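You operate a simulated robot arm through the tools that you are given. There is no shell and no other tool. Be economical: measure what you need, move in short steps, check, and stop when the job is done.

You run a simulated two-armed robot. Do the job below in one go: nothing can be reset, and whatever is moved stays where it is left.

## Task
Put one of the filters from the left end of the work bench on the top of the desk. Stack the yellow nozzle marked "40 psi" from the right end of the work bench on top of the yellow nozzle marked "55 psi". Take the red lamp and put it on the middle of the work bench. Put the grey case that says "clips" from the right end of the work bench on the gasket pack there and the grey case labelled "pins" on the middle of the work bench. Put the brass cap on the left end of the work bench. Fetch the traffic cone from the middle of the work bench and set it on the right end of the work bench. Pull the pan drawer open. Any order will do. Set down upright: filter, grey case, brass cap, traffic cone.
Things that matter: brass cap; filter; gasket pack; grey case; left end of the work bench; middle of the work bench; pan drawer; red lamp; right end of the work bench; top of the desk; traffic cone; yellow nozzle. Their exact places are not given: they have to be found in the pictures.

The check looks at the end state, three seconds after you hand in, the way a careful person would. Anything else that was tipped, shoved, dropped, spilled or broken makes it a failure. Lids that push on must go on centred and level and be pressed home; caps that screw on are set level and turned clockwise until they are tight.

## Robot
Two 7-joint arms with fingered hands on one trunk, on a base that drives. Base frame: it is fixed to the floor where the robot stands at the start and does not move with it; the origin is under the middle of the robot, x ahead of it, y to its left, z up; the surface under the hand at the start is at about z = 860. Units: mm, degrees, N and s.
The left shoulder is at the start at [42, 162, 1061], the right one opposite. Places, roughly: brass cap (9x9x10 cm) [500, -700, 900]; filter [750, 0, 1000]; gasket pack [750, -2250, 750]; grey case [750, -1750, 1000]; left end of the work bench [700, 400, 900]; middle of the work bench [700, -700, 900]; pan drawer [-4800, 200, 200]; red lamp [500, -1750, 1000]; right end of the work bench [700, -1700, 900]; top of the desk [-2000, -3500, 700]; traffic cone (17x17x26 cm) [900, -600, 900]; yellow nozzle [750, -1750, 1000]. Payload 4 kg a hand.
The tool frame of a hand sits at the grasp point between the pads (the TCP): z along the fingers, y along the line on which they close. The tips reach 36 mm beyond it. The gripper opens to 124 mm. The gripper's body begins 42 mm behind the TCP. The gripper is a hand of 4 fingers: y runs from the thumb to the fingers, the wrist lies at [-15, -99, -189] in the tool frame, and closing takes about 1.5 s.
Orientation is told as [roll, pitch, yaw] about the base's x, y, z axes, in that order, counted from this pose: with the fingers straight down and the wrist toward the robot, the tool's x, y and z point along [0, 1, 0], [1, 0, 0] and [0, 0, -1] of the base frame.

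## Interface
- The arms move only by the tool play_rows. It takes "left_commands", "right_commands" or both (then of equal length, played together; a hand with none holds still); each is a list that holds one entry, the list of rows, each a list of 6 numbers: the shift along the base's x, y, z in m, then the turn, a rotation vector about the base's x, y, z in degrees. In form: [[[x, y, z, ax, ay, az], ...]]. A call has 1 to 8 rows; each row shifts and turns the commanded pose from where the row before left it. "left_hand" and "right_hand" are, for a hand that has rows, the finger opening in m, from 0 to 0.124, set as the call begins (left out, the last holds). Rows are played at 5 a second. More than 50 mm and 8.6 degrees between two rows, or a gripper value outside its range, and nothing of the call is played. Where a pose cannot be reached the arm comes as near as it can. A force on the tool above 40 N (or 10 N above the force at the start of the call, whichever is more), or a blocked arm, ends the call early, and 0.2 s more pass. Each finger travels about 45 mm/s and halts on what it meets, pressing with about 31 N; the grip force reading is that of the motor and also rises with nothing between the fingers. The clock runs only during rows and for 0.2 s after the last one: add rows that do not move to give the fingers time. It gives the time, the measured TCP pose, the force on the tool (base axes), the opening and the grip force at its end, in the units of the frame above (readings bear some noise), with the torque about the TCP (base axes, N m) and any sound that the robot's microphone picked up, and new pictures: "show" is both (left out), scene, wrist or none (wrist: the cameras of the hands that moved).
- Cameras (640 x 400 px; columns grow to the right, rows downward): "scene" is now at [154.1, -1.6, 1302.4]; the picture's right is [-0.01, -1.00, 0.00], its down [-0.44, 0.00, -0.90] and it looks along [0.90, -0.01, -0.44] (base axes); focal length 214 px, centre (320, 200). "left" rides on the left gripper at [-75, -86, -123] in its tool frame; the picture's right is [-0.70, -0.34, 0.63], its down [0.64, -0.68, 0.35] and it looks along [0.32, 0.65, 0.69] (tool axes); focal length 275 px, centre (320, 200). "right" rides on the right gripper at [75, -86, -123] in its tool frame; the picture's right is [-0.70, 0.34, -0.63], its down [-0.64, -0.68, 0.35] and it looks along [-0.32, 0.65, 0.69] (tool axes); focal length 275 px, centre (320, 200).
- slide_trunk(by): slides the trunk up (or, below 0, down) by that many mm; the arms and the scene camera ride with it, the base frame stays. It gives what a move gives, with no picture.
- drive_base(legs): drives the robot by 1 to 6 legs, each [ahead, left, turn to the left] in mm, mm and degrees, along the robot's own axes; the way and the turn of a leg run together, so that a leg with both is an arc; at most 1500 mm and 180 degrees a leg. The arms and the cameras ride along, it lands a little off, and it stops where it bumps. It gives what a move gives, and a new picture of the scene camera.
- grasp_type(shape, hand): the hand has 4 fingers and takes this shape, open, in about a second: jaw (thumb against the fingers, like two jaws); tri (thumb and two fingers); tip (a fingertip pinch); poke (one finger out to press); point (the index stretched); flat (the hand flat); cup (the hand cupped); fist (a fist). The gripper value then closes the fingers along that shape, each until it touches; the sizes above hold for jaw. It gives what a move gives, with no picture.
- pan_tilt(pan, tilt): turns the head with the scene camera to pan (to the left, within 86 degrees either way) and tilt (down, from -29 to 69), counted from straight ahead of the robot. It gives what a move gives, and a new picture of the scene camera.
- pixel_to_xyz(camera, pixels): for up to 12 pixels [column, row] of the newest picture of that camera ("zoom" is the newest enlarged one), the place [x, y, z] in the base frame of the surface seen there, good to about 2 mm. It takes no simulated time.
- enlarge(camera, box): a new picture of the part [left, top, right, bottom] of that camera's present view, enlarged. It takes no simulated time.
- finish_job(): hands the job in; it is judged then, once.

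Go step by step. Measure first, check grasps and placings, and put right what went wrong. The budget is 145 turns and 260 pictures, counting those below and the enlarged ones. Unless the task says otherwise, let go and move clear before handing in.

The tools are called after "Call:" as a command line: name --argument value ..., lists and objects as JSON in quotes. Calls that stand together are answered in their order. play_rows: Moves the arms, as the interface text tells. Its arguments: {"type":"object","properties":{"left_commands":{"type":"array","items":{"type":"array","items":{"type":"array","items":{"type":"number"}}}},"left_hand":{"type":"number"},"right_commands":{"type":"array","items":{"type":"array","items":{"type":"array","items":{"type":"number"}}}},"right_hand":{"type":"number"},"show":{"type":"string","enum":["both","scene","wrist","none"]}},"required":[]} The other tools are called the same way: slide_trunk (by) slides the trunk up or down; grasp_type (shape, hand) gives the hand a shape; drive_base (legs) drives the base; pan_tilt (pan, tilt) turns the head that bears the scene camera; pixel_to_xyz (camera, pixels) gives the place of the surface under pixels of a picture; enlarge (camera, box) takes an enlarged picture of a part of a camera's view; finish_job () hands the job in.

At the start:

```text
t: 0.0
left_position: [839.3, -85.5, 1171.6]
left_orientation: [0.1, -0.1, -0.1]
left_ft_force: [0.3, 0.4, 0.5]
left_torque: [0.0, 0.01, 0.02]
left_gripper_width: 123.6
left_gripper_force: 0.1
left_shape: jaw
right_position: [549.5, -681.1, 1161.0]
right_orientation: [0.0, -0.1, -0.1]
right_ft_force: [0.4, -0.8, -0.4]
right_torque: [0.0, -0.03, 0.0]
right_gripper_width: 123.5
right_gripper_force: 0.1
right_shape: jaw
trunk travel left (down, up): [-225.0, 253.0]
robot x, y, heading: [-5.2, -0.3, 0.3]
head pan, tilt: [-0.7, 17.2]
```

scene: 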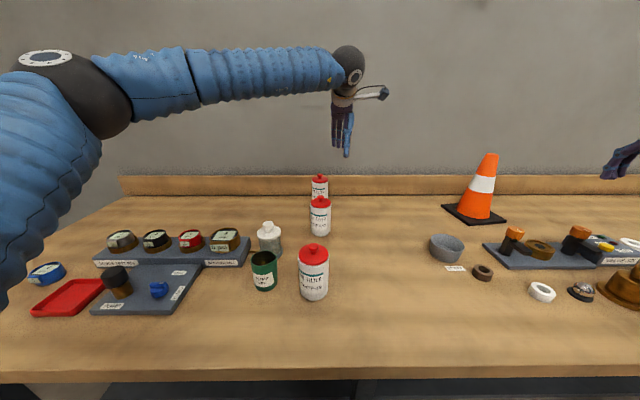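
right: 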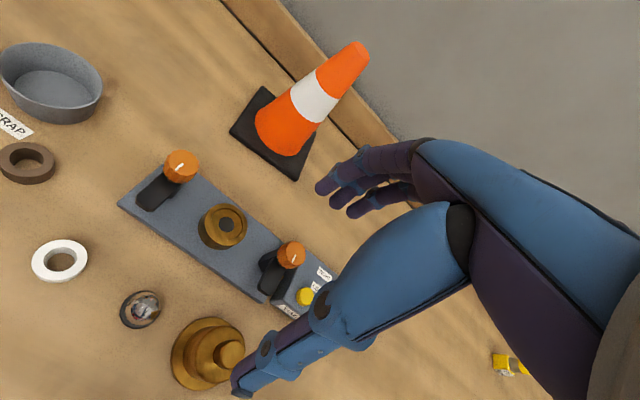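
left: 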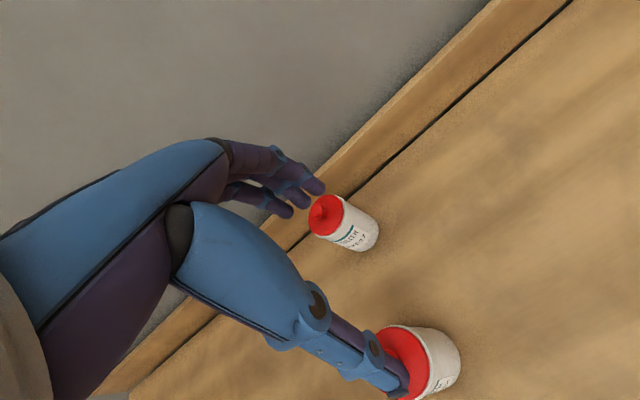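

The bench is seen with red-topped white bottles near (315,270), (320,215) and (320,187), a cone at (483,195), and a brass object at (625,285). I'll look closer and to the right.

Call:
enlarge --camera "scene" --box '[20, 160, 360, 372]'

Call:
pan_tilt --pan -60 --tilt 20

```text
1.88 times, centred on (190, 266) of scene
```

zoom: 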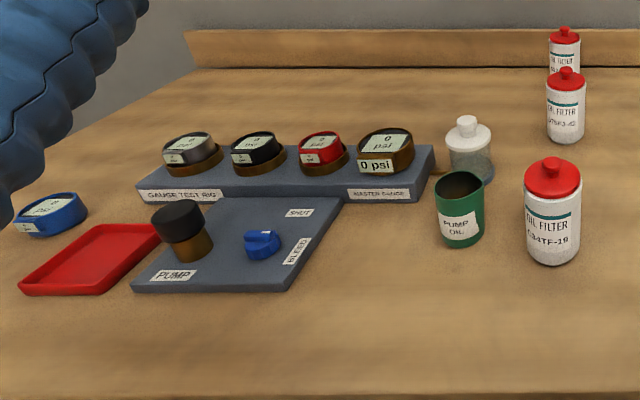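

```text
t: 1.3
left_position: [838.3, -84.9, 1170.7]
left_orientation: [0.0, 0.0, 0.1]
left_ft_force: [-0.2, -0.1, -0.5]
left_torque: [0.01, 0.01, -0.02]
left_gripper_width: 123.5
left_gripper_force: 0.0
left_shape: jaw
right_position: [549.6, -681.4, 1161.3]
right_orientation: [0.0, 0.0, -0.1]
right_ft_force: [-0.5, 0.0, 0.6]
right_torque: [0.01, 0.01, 0.02]
right_gripper_width: 123.8
right_gripper_force: 0.0
right_shape: jaw
trunk travel left (down, up): [-225.0, 253.0]
robot x, y, heading: [0.5, 2.3, -0.1]
head pan, tilt: [-60.0, 20.0]
```

scene: 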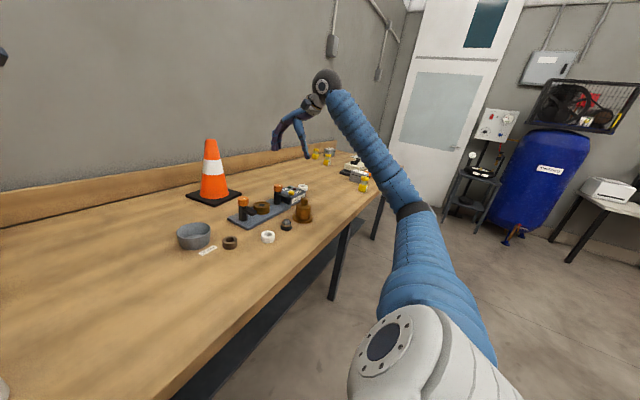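

The right end lies beyond the arm around (340,165). I'll zoom there and on the middle section.

Call:
enlarge --camera "scene" --box '[160, 170, 320, 270]'

Call:
enlarge --camera "scene" --box '[290, 130, 410, 205]'

Call:
pixel_to_xyz --camera "scene" --pixels '[[213, 190], [195, 230], [303, 210], [245, 205], [327, 155], [345, 170], [365, 185], [600, 188], [270, 237], [286, 225], [340, 150], [376, 195]]'

```text
4.00 times, centred on (240, 220) of scene
```

zoom: 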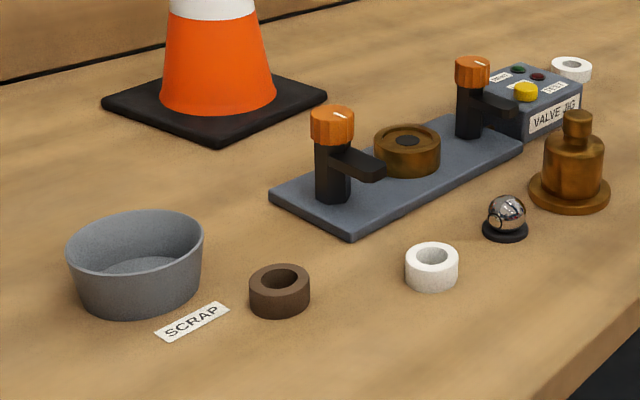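

```text
5.33 times, centred on (350, 168) of scene
```

zoom: 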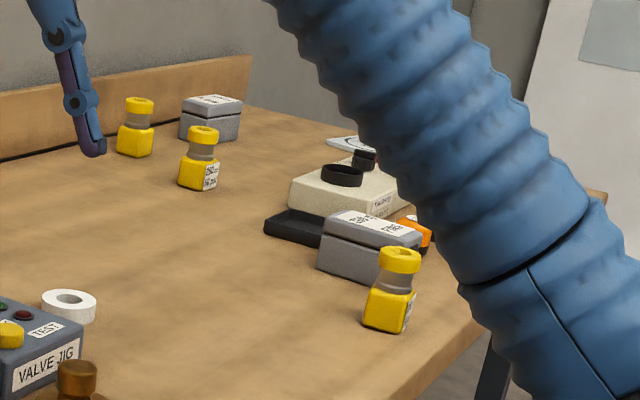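

```text
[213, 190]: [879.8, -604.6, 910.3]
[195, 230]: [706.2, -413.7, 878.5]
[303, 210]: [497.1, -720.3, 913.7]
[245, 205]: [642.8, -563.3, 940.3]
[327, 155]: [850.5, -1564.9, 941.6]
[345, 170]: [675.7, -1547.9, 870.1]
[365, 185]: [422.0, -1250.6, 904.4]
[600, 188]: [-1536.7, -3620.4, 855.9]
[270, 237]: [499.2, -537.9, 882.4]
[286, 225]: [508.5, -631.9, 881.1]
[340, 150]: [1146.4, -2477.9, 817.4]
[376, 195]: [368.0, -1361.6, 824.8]
```

The brass cap is at about (497,-720) and the cone at (880,-605). Nozzles and grey cases sit further right, past y≈-1250. I'll pull the left arm back, then drive so the right hand can reach the cap.

Call:
play_rows --left_commands '[[[-0.04, 0.05, 0.02, 0, 0, 0], [-0.04, 0.05, 0.02, 0, 0, 0], [-0.04, 0.05, 0.02, 0, 0, 0], [-0.04, 0.05, 0.02, 0, 0, 0], [-0.04, 0.05, 0.02, 0, 0, 0]]]' --show "none"

Call:
drive_base --legs '[[-90, -530, 0]]'

Call:
pan_tilt --pan -10 --tilt 40

```text
refused: row 1 steps farther than a row can; nothing moved
```

```text
t: 4.4
left_position: [751.0, -605.9, 1171.6]
left_orientation: [0.1, -0.1, 0.5]
left_ft_force: [-0.3, -0.6, 0.0]
left_torque: [0.0, 0.01, -0.01]
left_gripper_width: 123.8
left_gripper_force: 0.0
left_shape: jaw
right_position: [465.6, -1203.0, 1161.8]
right_orientation: [0.0, 0.0, 0.4]
right_ft_force: [-1.2, 1.2, 0.2]
right_torque: [0.0, 0.0, -0.03]
right_gripper_width: 123.8
right_gripper_force: 0.0
right_shape: jaw
trunk travel left (down, up): [-225.0, 253.0]
robot x, y, heading: [-87.4, -522.7, 0.5]
head pan, tilt: [-60.0, 20.0]
```

scene: 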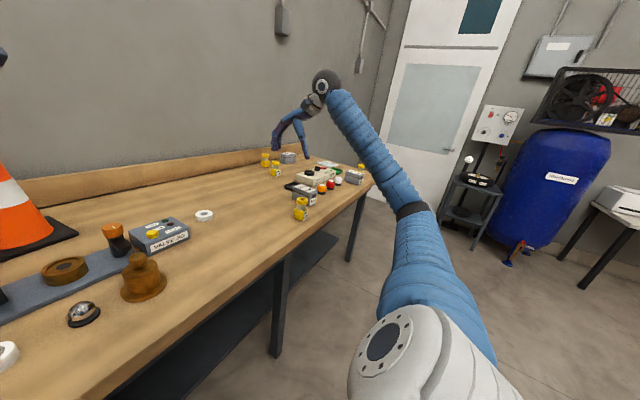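

```text
t: 5.6
left_position: [751.6, -605.0, 1170.7]
left_orientation: [-0.1, 0.0, 0.4]
left_ft_force: [-0.3, 1.0, -0.5]
left_torque: [-0.03, -0.01, -0.01]
left_gripper_width: 123.7
left_gripper_force: 0.0
left_shape: jaw
right_position: [465.7, -1202.9, 1161.3]
right_orientation: [0.0, 0.0, 0.4]
right_ft_force: [-1.0, -0.3, 0.1]
right_torque: [-0.02, -0.03, 0.03]
right_gripper_width: 123.6
right_gripper_force: 0.2
right_shape: jaw
trunk travel left (down, up): [-225.0, 253.0]
robot x, y, heading: [-86.0, -524.9, 0.6]
head pan, tilt: [-10.0, 40.0]
```

scene: 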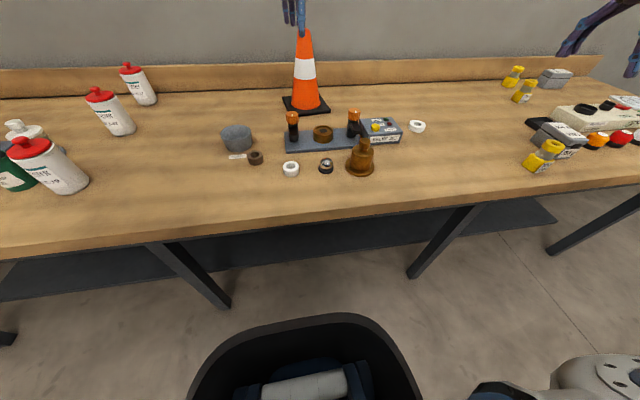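

The cap stands at (362,157). The row limit is 50 mm in total. I'll measure the cap in detail.

Call:
enlarge --camera "scene" --box '[280, 90, 440, 190]'

Call:
pixel_to_xyz --camera "zoom" --pixels '[[330, 204], [330, 230], [325, 285], [300, 265], [355, 265], [325, 310], [328, 340], [262, 315], [380, 318], [370, 170], [480, 150], [550, 145]]'

```text
4.00 times, centred on (360, 140) of scene
```

zoom: 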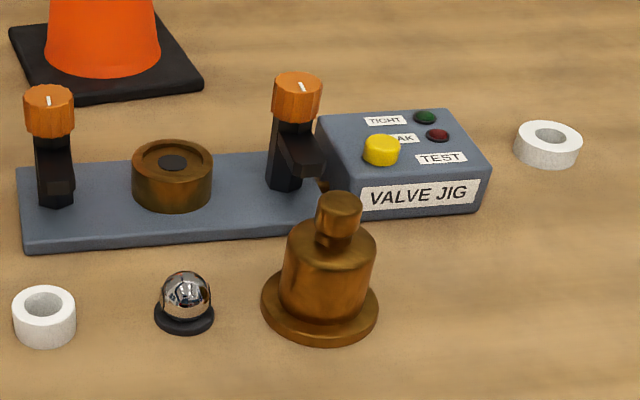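

```text
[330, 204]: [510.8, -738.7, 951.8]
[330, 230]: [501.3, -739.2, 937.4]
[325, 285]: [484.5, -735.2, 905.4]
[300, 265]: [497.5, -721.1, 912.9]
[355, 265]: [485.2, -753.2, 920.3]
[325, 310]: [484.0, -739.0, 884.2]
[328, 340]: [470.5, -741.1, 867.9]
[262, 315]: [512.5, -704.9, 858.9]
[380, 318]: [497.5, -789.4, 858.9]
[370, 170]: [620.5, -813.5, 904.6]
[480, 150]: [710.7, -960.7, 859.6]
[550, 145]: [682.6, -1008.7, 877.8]
```

Bench top is z≈859. The cap's axis is near (513,-740), its body radius is about 32, and its knob top is about 960. I'll bring the right hand over it, part-opened to 90 mm, and move the left hand aside.

Call:
play_rows --left_commands '[[[-0.02, 0.04, 0.01, 0, 0, 0], [-0.02, 0.04, 0.01, 0, 0, 0], [-0.02, 0.04, 0.01, 0, 0, 0], [-0.02, 0.04, 0.01, 0, 0, 0], [-0.02, 0.04, 0.01, 0, 0, 0], [-0.02, 0.04, 0.01, 0, 0, 0], [0, 0, 0, 0, 0, 0], [0, 0, 0, 0, 0, 0]]]' --right_commands '[[[0.006, 0.047, -0.008, 0, 0, 0], [0.006, 0.047, -0.008, 0, 0, 0], [0.006, 0.047, -0.008, 0, 0, 0], [0.006, 0.047, -0.008, 0, 0, 0], [0.006, 0.047, -0.008, 0, 0, 0], [0.006, 0.047, -0.008, 0, 0, 0], [0.006, 0.047, -0.008, 0, 0, 0], [0.006, 0.047, -0.008, 0, 0, 0]]]' --right_hand 0.09 --show "none"

Call:
play_rows --right_commands '[[[0, 0.044, -0.01, 0, 0, 0], [0, 0.043, -0.02, 0, 0, 0], [0, 0, -0.03, 0, 0, 0], [0, 0, -0.03, 0, 0, 0], [0, 0, 0, 0, 0, 0]]]'

```text
t: 7.4
left_position: [630.5, -363.7, 1231.3]
left_orientation: [-0.1, 0.1, 0.2]
left_ft_force: [-0.2, -0.5, 0.4]
left_torque: [-0.02, 0.03, 0.01]
left_gripper_width: 123.7
left_gripper_force: 0.1
left_shape: jaw
right_position: [513.3, -825.1, 1098.9]
right_orientation: [-0.1, 0.0, 0.3]
right_ft_force: [-0.6, 0.1, -0.4]
right_torque: [-0.02, 0.02, -0.04]
right_gripper_width: 90.1
right_gripper_force: 0.1
right_shape: jaw
trunk travel left (down, up): [-225.0, 253.0]
robot x, y, heading: [-86.2, -527.9, 0.2]
head pan, tilt: [-10.0, 40.0]
```

```text
t: 8.6
left_position: [628.5, -364.0, 1233.3]
left_orientation: [-0.1, -0.2, 0.4]
left_ft_force: [-0.9, -0.4, -0.5]
left_torque: [0.04, 0.03, 0.02]
left_gripper_width: 123.7
left_gripper_force: 0.0
left_shape: jaw
right_position: [512.0, -739.2, 1009.1]
right_orientation: [0.0, -0.1, 0.4]
right_ft_force: [0.1, -0.7, 0.3]
right_torque: [-0.02, 0.02, -0.01]
right_gripper_width: 90.4
right_gripper_force: 0.1
right_shape: jaw
trunk travel left (down, up): [-225.0, 253.0]
robot x, y, heading: [-89.1, -525.2, 0.6]
head pan, tilt: [-10.0, 40.0]
```

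scene: 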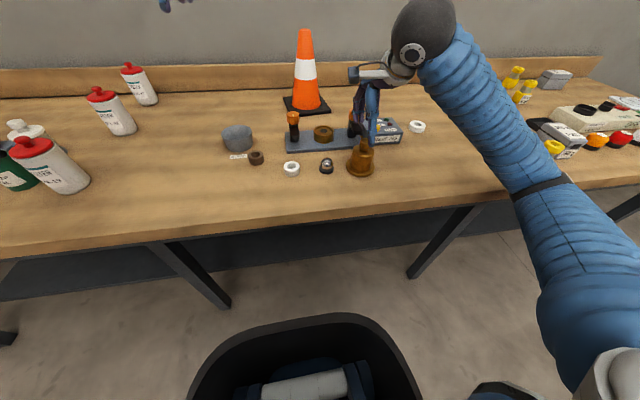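
right: 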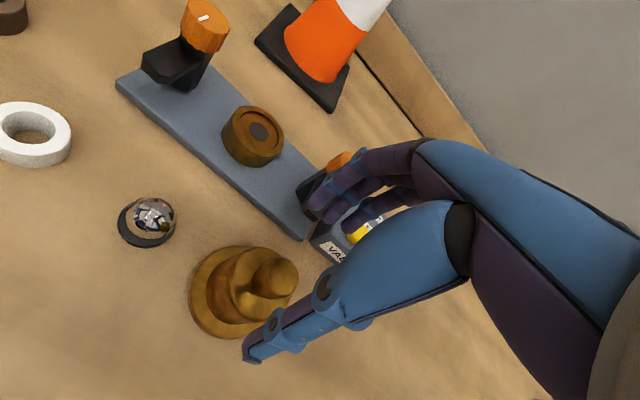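

The hand sits over the cap at (372,130). I'll check the cap's knob and the valve lever behind it before descending.

Call:
pixel_to_xyz --camera "right" --pixels '[[276, 277], [268, 290], [215, 255], [250, 260], [305, 237], [328, 245], [303, 195], [190, 300], [258, 335]]'

Call:
enlarge --camera "scene" --box '[300, 90, 428, 190]'

```text
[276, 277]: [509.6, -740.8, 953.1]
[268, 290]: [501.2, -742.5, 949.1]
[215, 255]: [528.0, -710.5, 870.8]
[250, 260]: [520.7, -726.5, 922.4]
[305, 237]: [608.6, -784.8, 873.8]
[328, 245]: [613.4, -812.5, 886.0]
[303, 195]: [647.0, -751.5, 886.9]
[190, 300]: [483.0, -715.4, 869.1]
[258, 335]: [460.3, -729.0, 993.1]
```

```text
4.00 times, centred on (364, 140) of scene
```

zoom: 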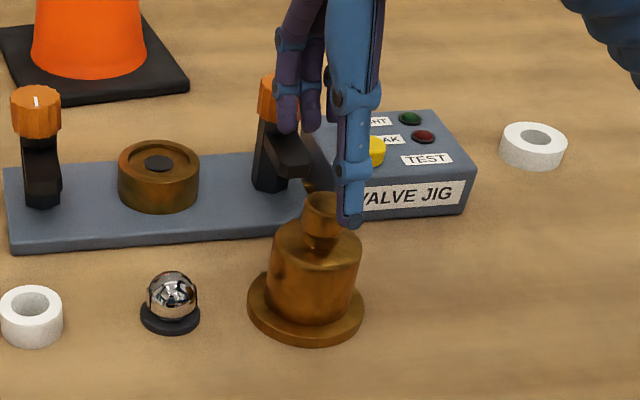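

The cap's centre is (506,-741), and the plate starts at x≈605, so the fingers clear it. I'll descend to z≈918 and close.

Call:
play_rows --right_commands '[[[-0.005, -0.002, -0.03, 0, 0, 0], [0, 0, -0.03, 0, 0, 0], [0, 0, -0.03, 0, 0, 0], [0, 0, 0, 0, 0, 0]]]' --show "wrist"

Call:
play_rows --right_commands '[[[0, 0, 0, 0, 0, 0], [0, 0, 0, 0, 0, 0], [0, 0, 0, 0, 0, 0], [0, 0, 0, 0, 0, 0], [0, 0, 0, 0, 0, 0], [0, 0, 0, 0, 0, 0], [0, 0, 0, 0, 0, 0]]]' --right_hand 0.03 --show "wrist"

```text
t: 9.6
left_position: [629.4, -363.4, 1231.1]
left_orientation: [0.0, 0.0, 0.4]
left_ft_force: [0.1, -0.6, 0.7]
left_torque: [0.02, 0.0, -0.02]
left_gripper_width: 123.6
left_gripper_force: 0.0
left_shape: jaw
right_position: [506.4, -741.3, 918.2]
right_orientation: [0.0, -0.1, 0.4]
right_ft_force: [0.9, 1.0, 0.3]
right_torque: [-0.03, 0.0, 0.0]
right_gripper_width: 90.3
right_gripper_force: 0.0
right_shape: jaw
trunk travel left (down, up): [-225.0, 253.0]
robot x, y, heading: [-89.0, -526.7, 0.6]
head pan, tilt: [-10.0, 40.0]
```

right: 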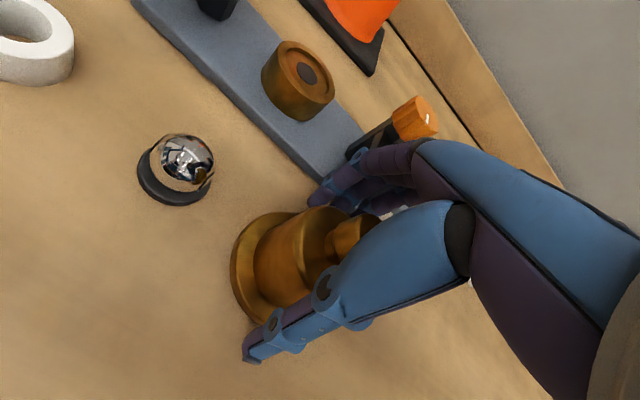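

```text
t: 11.2
left_position: [631.6, -365.6, 1232.4]
left_orientation: [0.0, 0.0, 0.4]
left_ft_force: [0.5, 0.7, 0.5]
left_torque: [-0.03, -0.02, 0.01]
left_gripper_width: 123.7
left_gripper_force: 0.0
left_shape: jaw
right_position: [508.5, -741.4, 920.4]
right_orientation: [0.0, -0.1, 0.5]
right_ft_force: [-2.9, 1.1, 11.4]
right_torque: [-0.01, -0.54, 0.05]
right_gripper_width: 80.8
right_gripper_force: 31.2
right_shape: jaw
trunk travel left (down, up): [-225.0, 253.0]
robot x, y, heading: [-88.9, -524.2, 0.0]
head pan, tilt: [-10.0, 40.0]
```

right: 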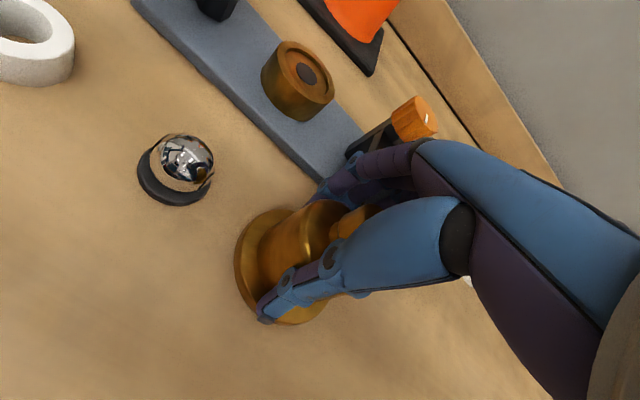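

The fingers stopped at 80.8 mm with an upward force of 11 N, so the tips seem to press on the flange. I'll reopen, rise 12 mm and close again.

Call:
play_rows --right_commands '[[[0, 0, 0, 0, 0, 0], [0, 0, 0, 0, 0, 0], [0, 0, 0.012, 0, 0, 0], [0, 0, 0, 0, 0, 0]]]' --right_hand 0.092 --show "none"

Call:
play_rows --right_commands '[[[0, 0, 0, 0, 0, 0], [0, 0, 0, 0, 0, 0], [0, 0, 0, 0, 0, 0], [0, 0, 0, 0, 0, 0], [0, 0, 0, 0, 0, 0], [0, 0, 0, 0, 0, 0], [0, 0, 0, 0, 0, 0], [0, 0, 0, 0, 0, 0]]]' --right_hand 0.03

```text
t: 12.2
left_position: [631.9, -366.3, 1232.1]
left_orientation: [-0.1, -0.1, 0.4]
left_ft_force: [0.2, 0.1, -0.3]
left_torque: [0.06, 0.02, 0.03]
left_gripper_width: 123.7
left_gripper_force: 0.1
left_shape: jaw
right_position: [508.6, -741.6, 929.9]
right_orientation: [0.0, 0.0, 0.4]
right_ft_force: [-0.2, -0.7, -0.4]
right_torque: [-0.02, -0.02, 0.02]
right_gripper_width: 91.8
right_gripper_force: 0.1
right_shape: jaw
trunk travel left (down, up): [-225.0, 253.0]
robot x, y, heading: [-91.1, -524.8, 0.5]
head pan, tilt: [-10.0, 40.0]
```

```text
t: 14.0
left_position: [630.3, -366.5, 1232.1]
left_orientation: [0.1, 0.0, 0.4]
left_ft_force: [0.7, 0.1, 0.0]
left_torque: [-0.02, -0.02, 0.01]
left_gripper_width: 123.5
left_gripper_force: 0.0
left_shape: jaw
right_position: [506.7, -742.1, 931.3]
right_orientation: [0.0, -0.1, 0.3]
right_ft_force: [-1.8, 0.2, 7.5]
right_torque: [0.01, -0.36, -0.02]
right_gripper_width: 78.4
right_gripper_force: 31.1
right_shape: jaw
trunk travel left (down, up): [-225.0, 253.0]
robot x, y, heading: [-89.9, -526.0, 0.3]
head pan, tilt: [-10.0, 40.0]
```

scene: 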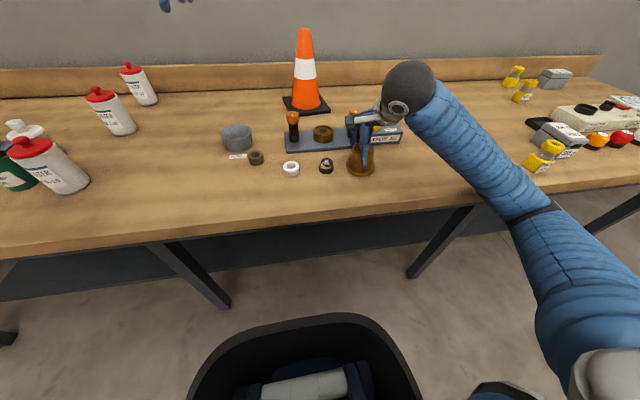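
right: 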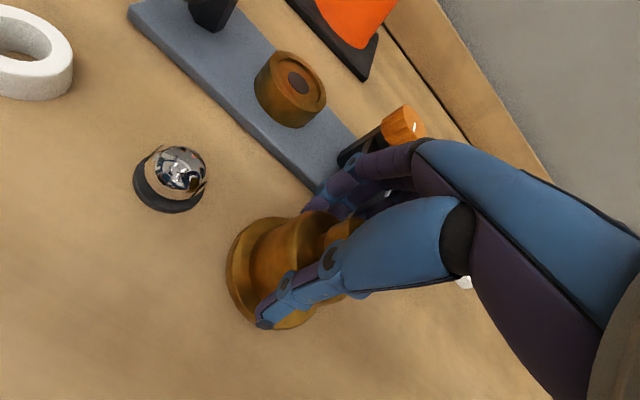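

It grips at 78.4 mm. I'll try a small lift to see whether the cap comes along.

Call:
play_rows --right_commands '[[[0, 0, 0.02, 0, 0, 0], [0, 0, 0.02, 0, 0, 0], [0, 0, 0, 0, 0, 0]]]'

```text
t: 14.8
left_position: [631.1, -366.4, 1231.8]
left_orientation: [0.0, 0.0, 0.4]
left_ft_force: [0.8, -0.1, -0.5]
left_torque: [-0.02, 0.01, 0.02]
left_gripper_width: 123.8
left_gripper_force: 0.0
left_shape: jaw
right_position: [509.8, -742.1, 971.4]
right_orientation: [-0.1, 0.0, 0.4]
right_ft_force: [-0.4, 0.8, -2.9]
right_torque: [0.01, 0.03, 0.02]
right_gripper_width: 79.1
right_gripper_force: 30.5
right_shape: jaw
trunk travel left (down, up): [-225.0, 253.0]
robot x, y, heading: [-90.7, -523.3, 0.8]
head pan, tilt: [-10.0, 40.0]
```

scene: 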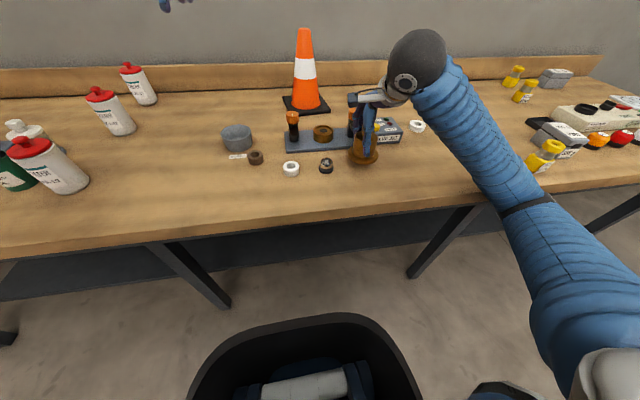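
right: 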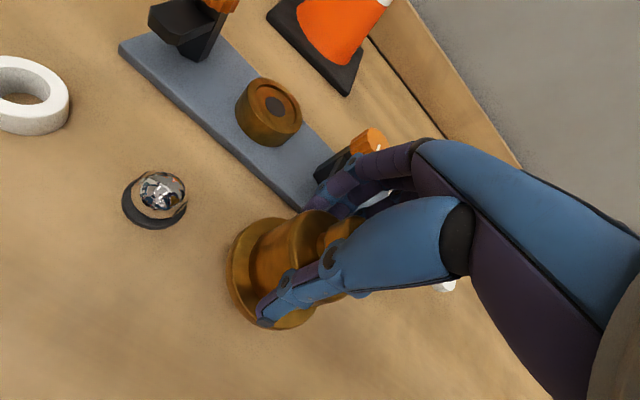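

The cap is lifted with the hand and moves with it. I'll raise it clear and look at the left end for a free spot.

Call:
play_rows --right_commands '[[[0, 0, 0.045, 0, 0, 0], [0, 0, 0.045, 0, 0, 0], [-0.03, 0.03, 0.02, 0, 0, 0], [-0.03, 0.03, 0.02, 0, 0, 0], [0, 0.045, 0, 0, 0, 0], [0, 0.045, 0, 0, 0, 0]]]' --show "none"

Call:
pan_tilt --pan 50 --tilt 25

```text
t: 16.2
left_position: [630.4, -365.2, 1231.8]
left_orientation: [-0.1, 0.0, 0.3]
left_ft_force: [0.4, -0.2, 0.8]
left_torque: [-0.04, -0.01, 0.02]
left_gripper_width: 123.6
left_gripper_force: 0.0
left_shape: jaw
right_position: [445.7, -589.8, 1099.0]
right_orientation: [-0.1, 0.0, 0.3]
right_ft_force: [0.2, 0.5, -3.8]
right_torque: [0.03, 0.02, -0.01]
right_gripper_width: 79.0
right_gripper_force: 30.9
right_shape: jaw
trunk travel left (down, up): [-225.0, 253.0]
robot x, y, heading: [-88.5, -525.2, 0.2]
head pan, tilt: [-10.0, 40.0]
```

```text
t: 17.5
left_position: [631.4, -364.9, 1232.8]
left_orientation: [0.0, 0.0, 0.4]
left_ft_force: [-0.6, 0.0, -0.3]
left_torque: [-0.01, 0.02, -0.01]
left_gripper_width: 123.7
left_gripper_force: 0.1
left_shape: jaw
right_position: [445.8, -591.1, 1097.2]
right_orientation: [0.1, 0.0, 0.5]
right_ft_force: [-0.7, -0.7, -2.0]
right_torque: [0.02, 0.03, 0.02]
right_gripper_width: 79.2
right_gripper_force: 31.1
right_shape: jaw
trunk travel left (down, up): [-225.0, 253.0]
robot x, y, heading: [-86.8, -525.6, 0.3]
head pan, tilt: [50.0, 25.0]
```

scene: 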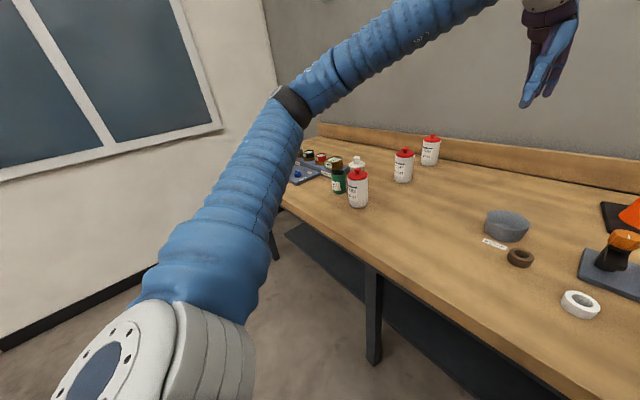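

A wall with a window is on the left. I'll measure it and the bottles.

Call:
pixel_to_xyz --camera "scene" --pixels '[[200, 155], [5, 347], [253, 140], [358, 175], [358, 207], [404, 165], [430, 150], [338, 178], [338, 191]]'

Call:
drive_base --legs '[[-50, 740, 0]]'

Call:
pan_tilt --pan -8 --tilt 35

```text
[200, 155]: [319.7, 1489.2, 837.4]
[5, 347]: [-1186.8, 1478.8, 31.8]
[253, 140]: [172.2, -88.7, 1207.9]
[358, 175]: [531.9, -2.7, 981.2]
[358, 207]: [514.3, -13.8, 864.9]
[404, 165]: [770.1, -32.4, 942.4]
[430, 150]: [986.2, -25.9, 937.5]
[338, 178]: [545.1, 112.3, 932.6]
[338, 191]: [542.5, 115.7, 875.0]
```

```text
t: 21.5
left_position: [586.9, 359.0, 1231.8]
left_orientation: [0.0, 0.1, -0.7]
left_ft_force: [-0.8, 0.9, 0.2]
left_torque: [-0.04, 0.01, 0.03]
left_gripper_width: 123.7
left_gripper_force: 0.1
left_shape: jaw
right_position: [399.6, 137.5, 1098.3]
right_orientation: [0.0, 0.0, -0.7]
right_ft_force: [-0.7, 0.4, -2.2]
right_torque: [0.02, 0.01, 0.02]
right_gripper_width: 79.1
right_gripper_force: 31.0
right_shape: jaw
trunk travel left (down, up): [-225.0, 253.0]
robot x, y, heading: [-135.6, 211.9, -1.0]
head pan, tilt: [50.0, 25.0]
```

scene: 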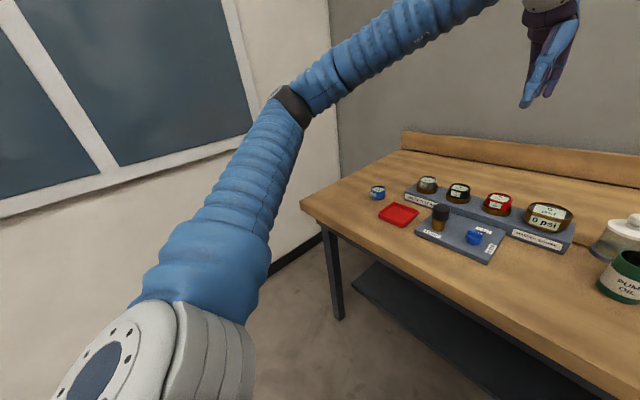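

```text
t: 22.7
left_position: [585.7, 358.2, 1231.7]
left_orientation: [0.0, 0.1, -0.6]
left_ft_force: [0.6, 0.1, 0.5]
left_torque: [0.0, -0.02, 0.0]
left_gripper_width: 123.8
left_gripper_force: 0.1
left_shape: jaw
right_position: [398.9, 136.3, 1098.2]
right_orientation: [-0.1, -0.1, -0.7]
right_ft_force: [-0.1, -0.3, -4.2]
right_torque: [0.02, 0.05, -0.03]
right_gripper_width: 78.7
right_gripper_force: 31.0
right_shape: jaw
trunk travel left (down, up): [-225.0, 253.0]
robot x, y, heading: [-135.1, 212.1, -0.8]
head pan, tilt: [-8.0, 35.0]
```

scene: 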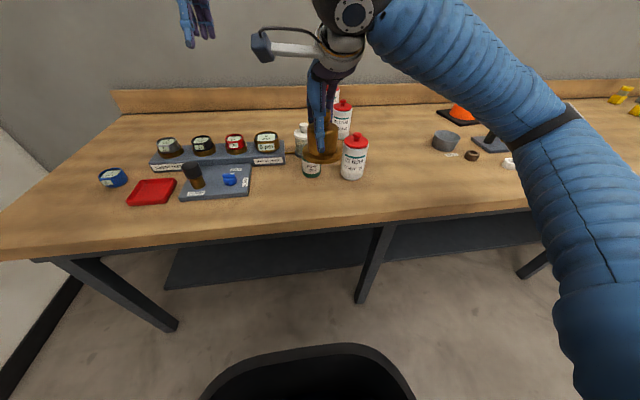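

The cap is held over the bench at (320,145). I'll check the free patch around (280,198) for placing.

Call:
pixel_to_xyz --camera "scene" --pixels '[[280, 198], [290, 212], [248, 194], [311, 176], [280, 175], [285, 222], [353, 179], [320, 158]]'

```text
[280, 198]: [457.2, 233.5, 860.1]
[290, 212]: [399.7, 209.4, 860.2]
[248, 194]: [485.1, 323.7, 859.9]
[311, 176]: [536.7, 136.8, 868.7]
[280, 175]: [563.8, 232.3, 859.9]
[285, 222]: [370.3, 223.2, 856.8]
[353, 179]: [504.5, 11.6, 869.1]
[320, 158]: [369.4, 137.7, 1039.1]
```

The spot at (460,230) is free, so I'll move there and lower to TCP z≈933.

Call:
play_rows --right_commands '[[[0.02, 0.032, 0, 0, 0, 0], [0.02, 0.031, 0, 0, 0, 0], [0.02, 0.031, 0, 0, 0, 0], [0, 0, -0.04, 0, 0, 0], [0, 0, -0.04, 0, 0, 0], [0, 0, -0.04, 0, 0, 0], [0, 0, -0.02, 0, 0, 0], [0, 0, -0.012, 0, 0, 0]]]'

Call:
play_rows --right_commands '[[[0, 0, -0.005, 0, 0, 0], [0, 0, -0.005, 0, 0, 0], [0, 0, -0.004, 0, 0, 0], [0, 0, 0, 0, 0, 0]]]'

```text
t: 24.5
left_position: [584.7, 361.6, 1238.8]
left_orientation: [-0.2, -0.3, -0.6]
left_ft_force: [-0.3, 0.1, -0.2]
left_torque: [-0.01, 0.0, 0.01]
left_gripper_width: 123.7
left_gripper_force: 0.0
left_shape: jaw
right_position: [459.0, 231.4, 957.7]
right_orientation: [-0.2, -0.8, -0.7]
right_ft_force: [-0.1, 0.2, -3.2]
right_torque: [0.02, 0.04, -0.02]
right_gripper_width: 79.0
right_gripper_force: 31.0
right_shape: jaw
trunk travel left (down, up): [-225.0, 253.0]
robot x, y, heading: [-130.8, 210.7, -0.8]
head pan, tilt: [-8.0, 35.0]
```

scene: 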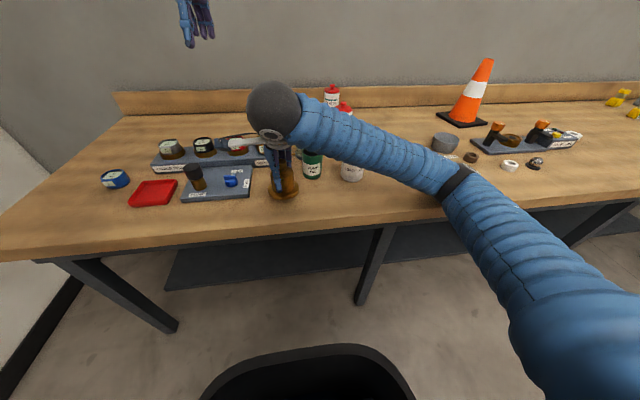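
right: 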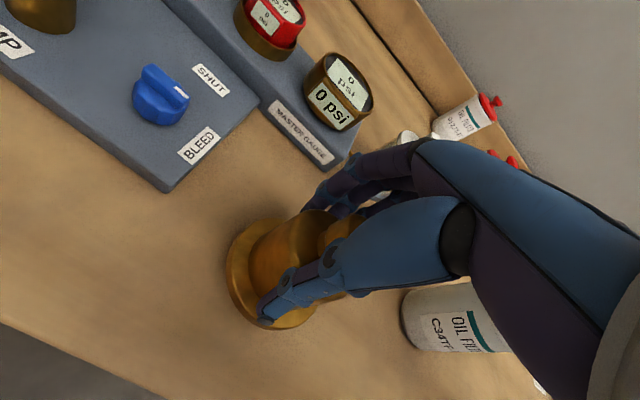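

```text
t: 25.7
left_position: [580.5, 366.2, 1235.1]
left_orientation: [-0.4, -0.3, -0.5]
left_ft_force: [0.3, -0.5, -0.3]
left_torque: [-0.02, 0.03, 0.02]
left_gripper_width: 123.6
left_gripper_force: 0.0
left_shape: jaw
right_position: [462.7, 232.7, 962.9]
right_orientation: [-0.5, -3.2, -0.8]
right_ft_force: [0.4, 0.0, -3.7]
right_torque: [0.02, 0.03, 0.0]
right_gripper_width: 78.9
right_gripper_force: 30.8
right_shape: jaw
trunk travel left (down, up): [-225.0, 253.0]
robot x, y, heading: [-137.7, 211.4, -0.5]
head pan, tilt: [-8.0, 35.0]
stopped in row 4 (right hand): the arm was blocked; the commanded pose is now the measured one
```

scene: 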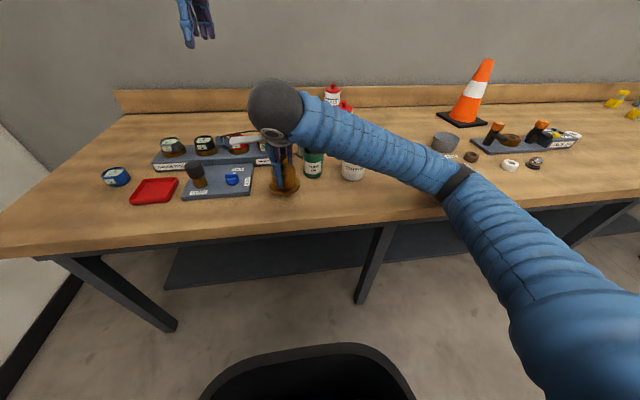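
right: 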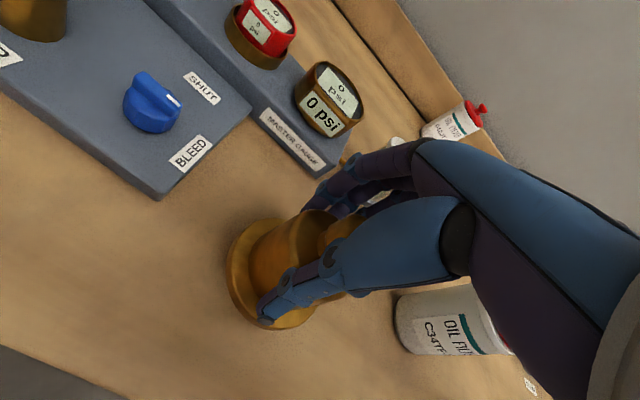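

The arm was blocked at z≈962, most likely because the pose reaches across the body. I'll rise, shift the base 200 mm left, and bring the hand back to its own side.

Call:
play_rows --right_commands '[[[0, 0, 0.04, 0, 0, 0], [0, 0, 0.03, 0, 0, 0], [0, 0, 0, 0, 3, 0], [0, -0.04, 0, 0, 0, 0], [0, -0.04, 0, 0, 0, 0], [0, -0.04, 0, 0, 0, 0], [0, -0.04, 0, 0, 0, 0], [0, -0.04, 0, 0, 0, 0]]]' --show "scene"

```text
t: 27.5
left_position: [587.2, 357.9, 1232.9]
left_orientation: [0.0, -0.1, -0.6]
left_ft_force: [-0.7, 0.3, 0.4]
left_torque: [0.0, 0.01, 0.01]
left_gripper_width: 123.7
left_gripper_force: 0.0
left_shape: jaw
right_position: [465.5, 25.3, 1020.9]
right_orientation: [0.0, 0.9, -0.8]
right_ft_force: [-1.2, 0.1, -2.9]
right_torque: [0.08, 0.19, 0.06]
right_gripper_width: 78.6
right_gripper_force: 31.0
right_shape: jaw
trunk travel left (down, up): [-225.0, 253.0]
robot x, y, heading: [-135.6, 214.3, -0.4]
head pan, tilt: [-8.0, 35.0]
```

scene: 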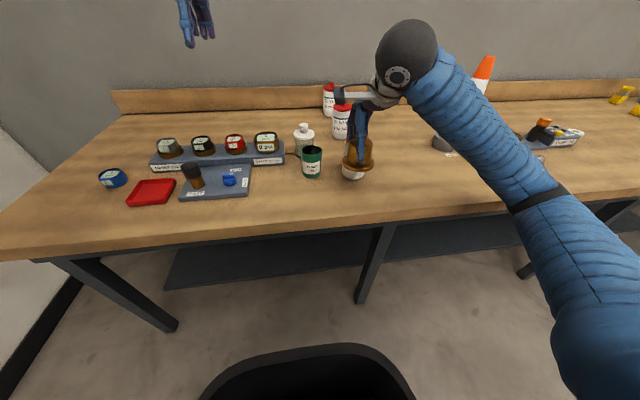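

The cap may be close to the near filter at (353,170). I'll check before anything else.

Call:
play_rows --right_commands '[[[-0.02, 0.01, 0.04, 0, 0, 0], [0, 0, 0.05, 0, 0, 0], [0, 0, 0.03, 0, -1, 0], [0, 0, 0, 0, 0, 0]]]' --show "none"

Call:
enlarge --camera "scene" --box '[280, 80, 440, 190]'

```text
t: 28.5
left_position: [588.5, 358.1, 1232.1]
left_orientation: [0.0, 0.1, -0.6]
left_ft_force: [-0.1, -0.3, -0.2]
left_torque: [0.01, 0.01, 0.0]
left_gripper_width: 123.9
left_gripper_force: 0.0
left_shape: jaw
right_position: [446.4, 35.2, 1142.1]
right_orientation: [-0.1, 0.0, -0.9]
right_ft_force: [-0.4, -0.2, -3.8]
right_torque: [0.0, 0.03, 0.04]
right_gripper_width: 79.2
right_gripper_force: 31.0
right_shape: jaw
trunk travel left (down, up): [-225.0, 253.0]
robot x, y, heading: [-135.4, 210.6, -0.6]
head pan, tilt: [-8.0, 35.0]
```

```text
3.64 times, centred on (360, 135) of scene
```

zoom: 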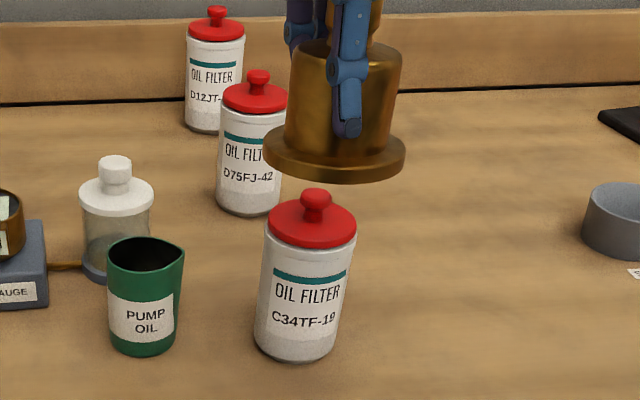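

The filter stands untouched. I'll drive left 210 mm and place from there.

Call:
drive_base --legs '[[0, 210, 0]]'

```text
t: 30.2
left_position: [589.4, 569.6, 1231.7]
left_orientation: [0.0, 0.0, -0.4]
left_ft_force: [-0.6, 0.5, 0.2]
left_torque: [-0.03, -0.01, 0.02]
left_gripper_width: 123.6
left_gripper_force: 0.2
left_shape: jaw
right_position: [448.0, 246.7, 1140.9]
right_orientation: [-0.2, 0.0, -0.8]
right_ft_force: [0.1, 0.7, -3.9]
right_torque: [0.03, 0.02, 0.0]
right_gripper_width: 79.1
right_gripper_force: 30.7
right_shape: jaw
trunk travel left (down, up): [-225.0, 253.0]
robot x, y, heading: [-128.1, 420.3, -0.6]
head pan, tilt: [-8.0, 35.0]
```

scene: 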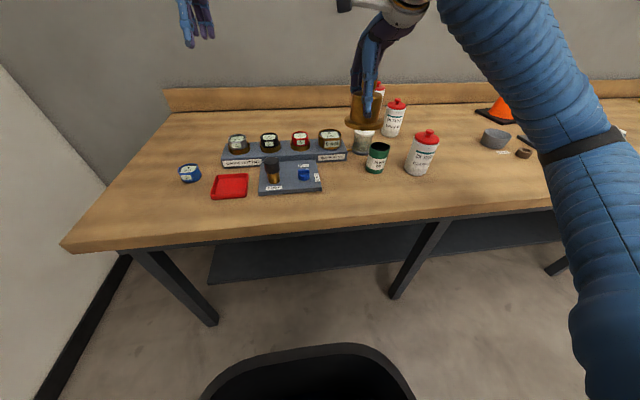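

The hand is at (448,247). I'll lower the cap at (460,225).

Call:
play_rows --right_commands '[[[0.012, -0.02, -0.03, 0, 0, 0.8], [0, 0, -0.04, 0, 0, 0], [0, 0, -0.04, 0, 0, 0], [0, 0, -0.04, 0, 0, 0], [0, 0, -0.03, 0, 0, 0], [0, 0, -0.016, 0, 0, 0], [0, 0, 0, 0, 0, 0]]]'

Call:
play_rows --right_commands '[[[0, 0, -0.004, 0, 0, 0], [0, 0, -0.003, 0, 0, 0], [0, 0, -0.003, 0, 0, 0], [0, 0, -0.002, 0, 0, 0], [0, 0, 0, 0, 0, 0]]]' --show "wrist"

```text
t: 31.8
left_position: [590.1, 567.8, 1231.5]
left_orientation: [0.1, 0.1, -0.4]
left_ft_force: [0.4, -0.2, -0.4]
left_torque: [0.01, 0.01, -0.02]
left_gripper_width: 124.0
left_gripper_force: 0.0
left_shape: jaw
right_position: [460.2, 224.0, 944.3]
right_orientation: [-0.1, -0.1, 0.1]
right_ft_force: [-0.6, 0.5, -3.3]
right_torque: [0.01, 0.03, 0.04]
right_gripper_width: 79.0
right_gripper_force: 31.0
right_shape: jaw
trunk travel left (down, up): [-225.0, 253.0]
robot x, y, heading: [-135.1, 418.4, -0.5]
head pan, tilt: [-8.0, 35.0]
```

scene: 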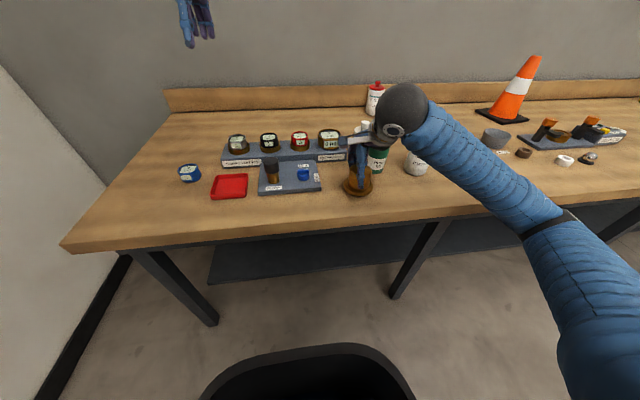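
right: 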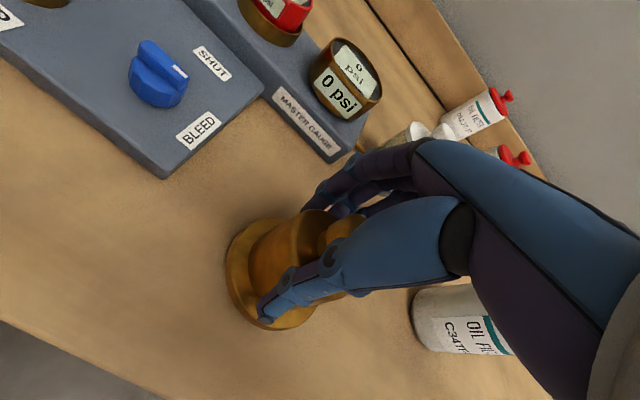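

```text
t: 33.0
left_position: [589.7, 567.3, 1232.3]
left_orientation: [0.1, -0.1, -0.5]
left_ft_force: [0.2, 0.6, 0.3]
left_torque: [-0.03, 0.01, -0.01]
left_gripper_width: 123.7
left_gripper_force: 0.1
left_shape: jaw
right_position: [460.6, 224.6, 933.9]
right_orientation: [-0.1, -0.1, 0.1]
right_ft_force: [-0.2, 0.1, 3.4]
right_torque: [-0.03, -0.3, 0.01]
right_gripper_width: 79.1
right_gripper_force: 30.6
right_shape: jaw
trunk travel left (down, up): [-225.0, 253.0]
robot x, y, heading: [-134.8, 416.7, -0.5]
head pan, tilt: [-8.0, 35.0]
```

right: 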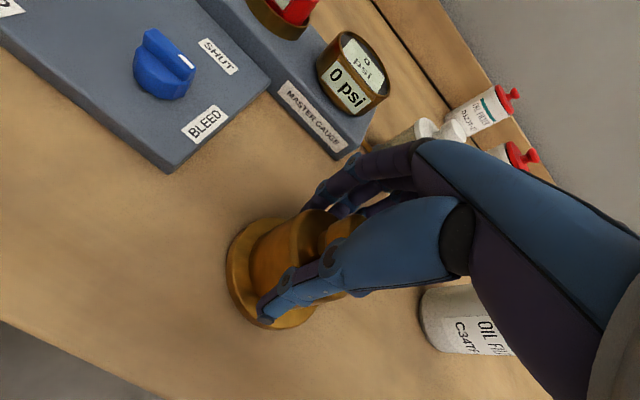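

The force reading turned to +3.4 N, so the cap has touched down. I'll release it and rise.

Call:
play_rows --right_commands '[[[0, 0, 0, 0, 0, 0], [0, 0, 0, 0, 0, 0], [0, 0, 0, 0, 0, 0], [0, 0, 0.02, 0, 0, 0], [0, 0, 0.04, 0, 0, 0], [0, 0, 0.05, 0, 0, 0], [0, 0, 0.05, 0, 0, 0]]]' --right_hand 0.1

```text
t: 34.6
left_position: [589.8, 568.1, 1232.5]
left_orientation: [0.1, -0.1, -0.4]
left_ft_force: [-0.3, 0.5, 0.9]
left_torque: [0.04, -0.01, 0.0]
left_gripper_width: 123.9
left_gripper_force: 0.1
left_shape: jaw
right_position: [462.4, 222.9, 1092.5]
right_orientation: [-0.1, -0.1, 0.0]
right_ft_force: [0.1, 0.0, -0.3]
right_torque: [0.0, 0.02, -0.03]
right_gripper_width: 99.9
right_gripper_force: 0.0
right_shape: jaw
trunk travel left (down, up): [-225.0, 253.0]
robot x, y, heading: [-128.3, 419.7, -0.3]
head pan, tilt: [-8.0, 35.0]
```

scene: 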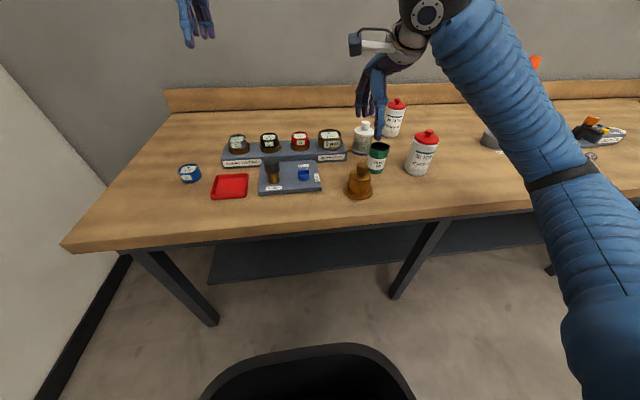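
right: 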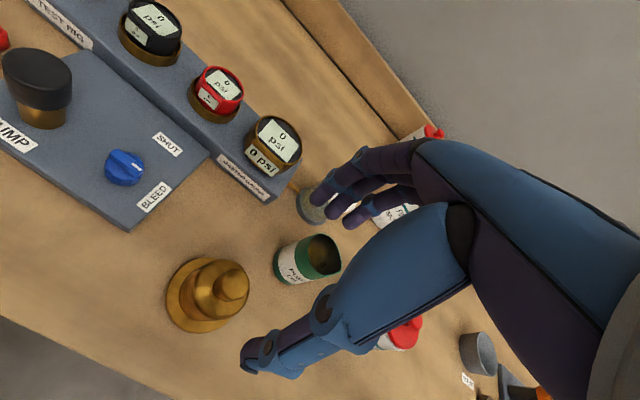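

The cap stands upright at (358,182) on the left end. Next I'll go for the cone, raising the right hand and driving to it.

Call:
play_rows --right_commands '[[[0, 0, 0.04, 0, 0, 0], [0, 0, 0.04, 0, 0, 0], [0, 0, 0.02, 0, 0, 0]]]' --right_hand 0.115 --show "none"

Call:
drive_base --legs '[[0, -805, 0], [125, 0, 0]]'

Call:
pan_tilt --pan -15 --tilt 25

```text
t: 35.4
left_position: [588.8, 567.0, 1232.1]
left_orientation: [-0.1, -0.1, -0.6]
left_ft_force: [-0.7, 0.1, 0.4]
left_torque: [-0.01, 0.01, 0.02]
left_gripper_width: 123.9
left_gripper_force: 0.2
left_shape: jaw
right_position: [459.6, 224.4, 1193.8]
right_orientation: [-0.1, 0.1, 0.1]
right_ft_force: [-0.3, -0.2, 0.1]
right_torque: [0.0, -0.02, 0.01]
right_gripper_width: 114.5
right_gripper_force: 0.1
right_shape: jaw
trunk travel left (down, up): [-225.0, 253.0]
robot x, y, heading: [-129.9, 417.8, -0.5]
head pan, tilt: [-8.0, 35.0]
```

```text
t: 40.6
left_position: [709.9, -263.6, 1230.3]
left_orientation: [0.0, 0.1, -1.2]
left_ft_force: [0.1, 0.3, -1.0]
left_torque: [0.0, -0.03, 0.01]
left_gripper_width: 123.9
left_gripper_force: 0.0
left_shape: jaw
right_position: [575.9, -604.4, 1193.2]
right_orientation: [0.0, 0.1, -0.6]
right_ft_force: [0.3, 0.1, 0.4]
right_torque: [-0.03, 0.03, 0.01]
right_gripper_width: 114.6
right_gripper_force: 0.0
right_shape: jaw
trunk travel left (down, up): [-225.0, 253.0]
robot x, y, heading: [-12.5, -406.4, -1.1]
head pan, tilt: [-8.0, 35.0]
```

scene: 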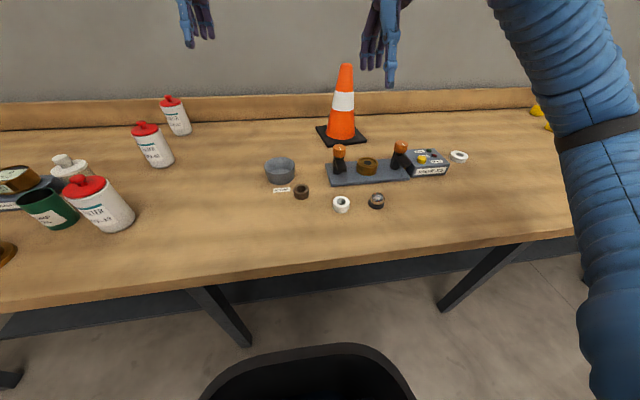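

```text
t: 41.3
left_position: [706.9, -263.2, 1231.9]
left_orientation: [0.0, 0.0, -1.2]
left_ft_force: [-0.1, 0.7, 0.1]
left_torque: [0.0, -0.01, 0.0]
left_gripper_width: 123.7
left_gripper_force: 0.1
left_shape: jaw
right_position: [573.2, -604.5, 1194.9]
right_orientation: [-0.1, 0.0, -0.5]
right_ft_force: [-0.6, 0.3, -1.2]
right_torque: [0.0, -0.02, -0.04]
right_gripper_width: 114.9
right_gripper_force: 0.1
right_shape: jaw
trunk travel left (down, up): [-225.0, 253.0]
robot x, y, heading: [-15.3, -404.6, -1.2]
head pan, tilt: [-15.0, 25.0]
```

scene: 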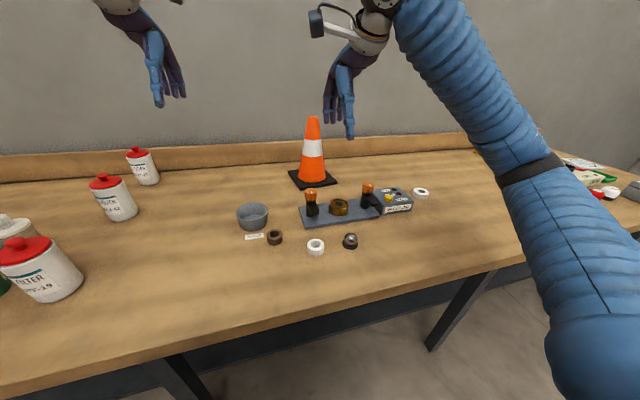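

The cone stands at (313,155). I'll measure its top and its sides.

Call:
enlarge --camera "scene" --box '[272, 105, 352, 195]'

Call:
pixel_to_xyz --camera "scene" --pixels '[[313, 117], [313, 122], [309, 128], [317, 128], [303, 148], [323, 148], [313, 160], [290, 172], [338, 182], [306, 190], [322, 168]]'

```text
4.44 times, centred on (312, 150) of scene
```

zoom: 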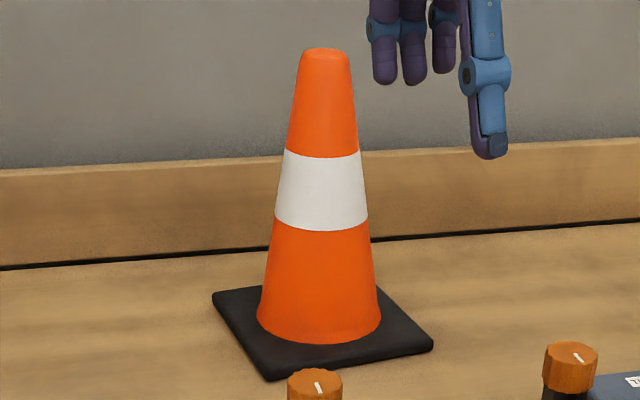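

```text
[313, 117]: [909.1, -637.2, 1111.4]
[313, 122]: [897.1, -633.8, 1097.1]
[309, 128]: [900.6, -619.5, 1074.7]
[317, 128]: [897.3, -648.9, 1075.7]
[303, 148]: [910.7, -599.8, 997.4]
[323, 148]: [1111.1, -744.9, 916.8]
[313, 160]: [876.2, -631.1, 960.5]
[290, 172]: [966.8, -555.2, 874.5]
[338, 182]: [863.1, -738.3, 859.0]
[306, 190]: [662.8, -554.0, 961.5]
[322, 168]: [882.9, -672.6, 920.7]
```

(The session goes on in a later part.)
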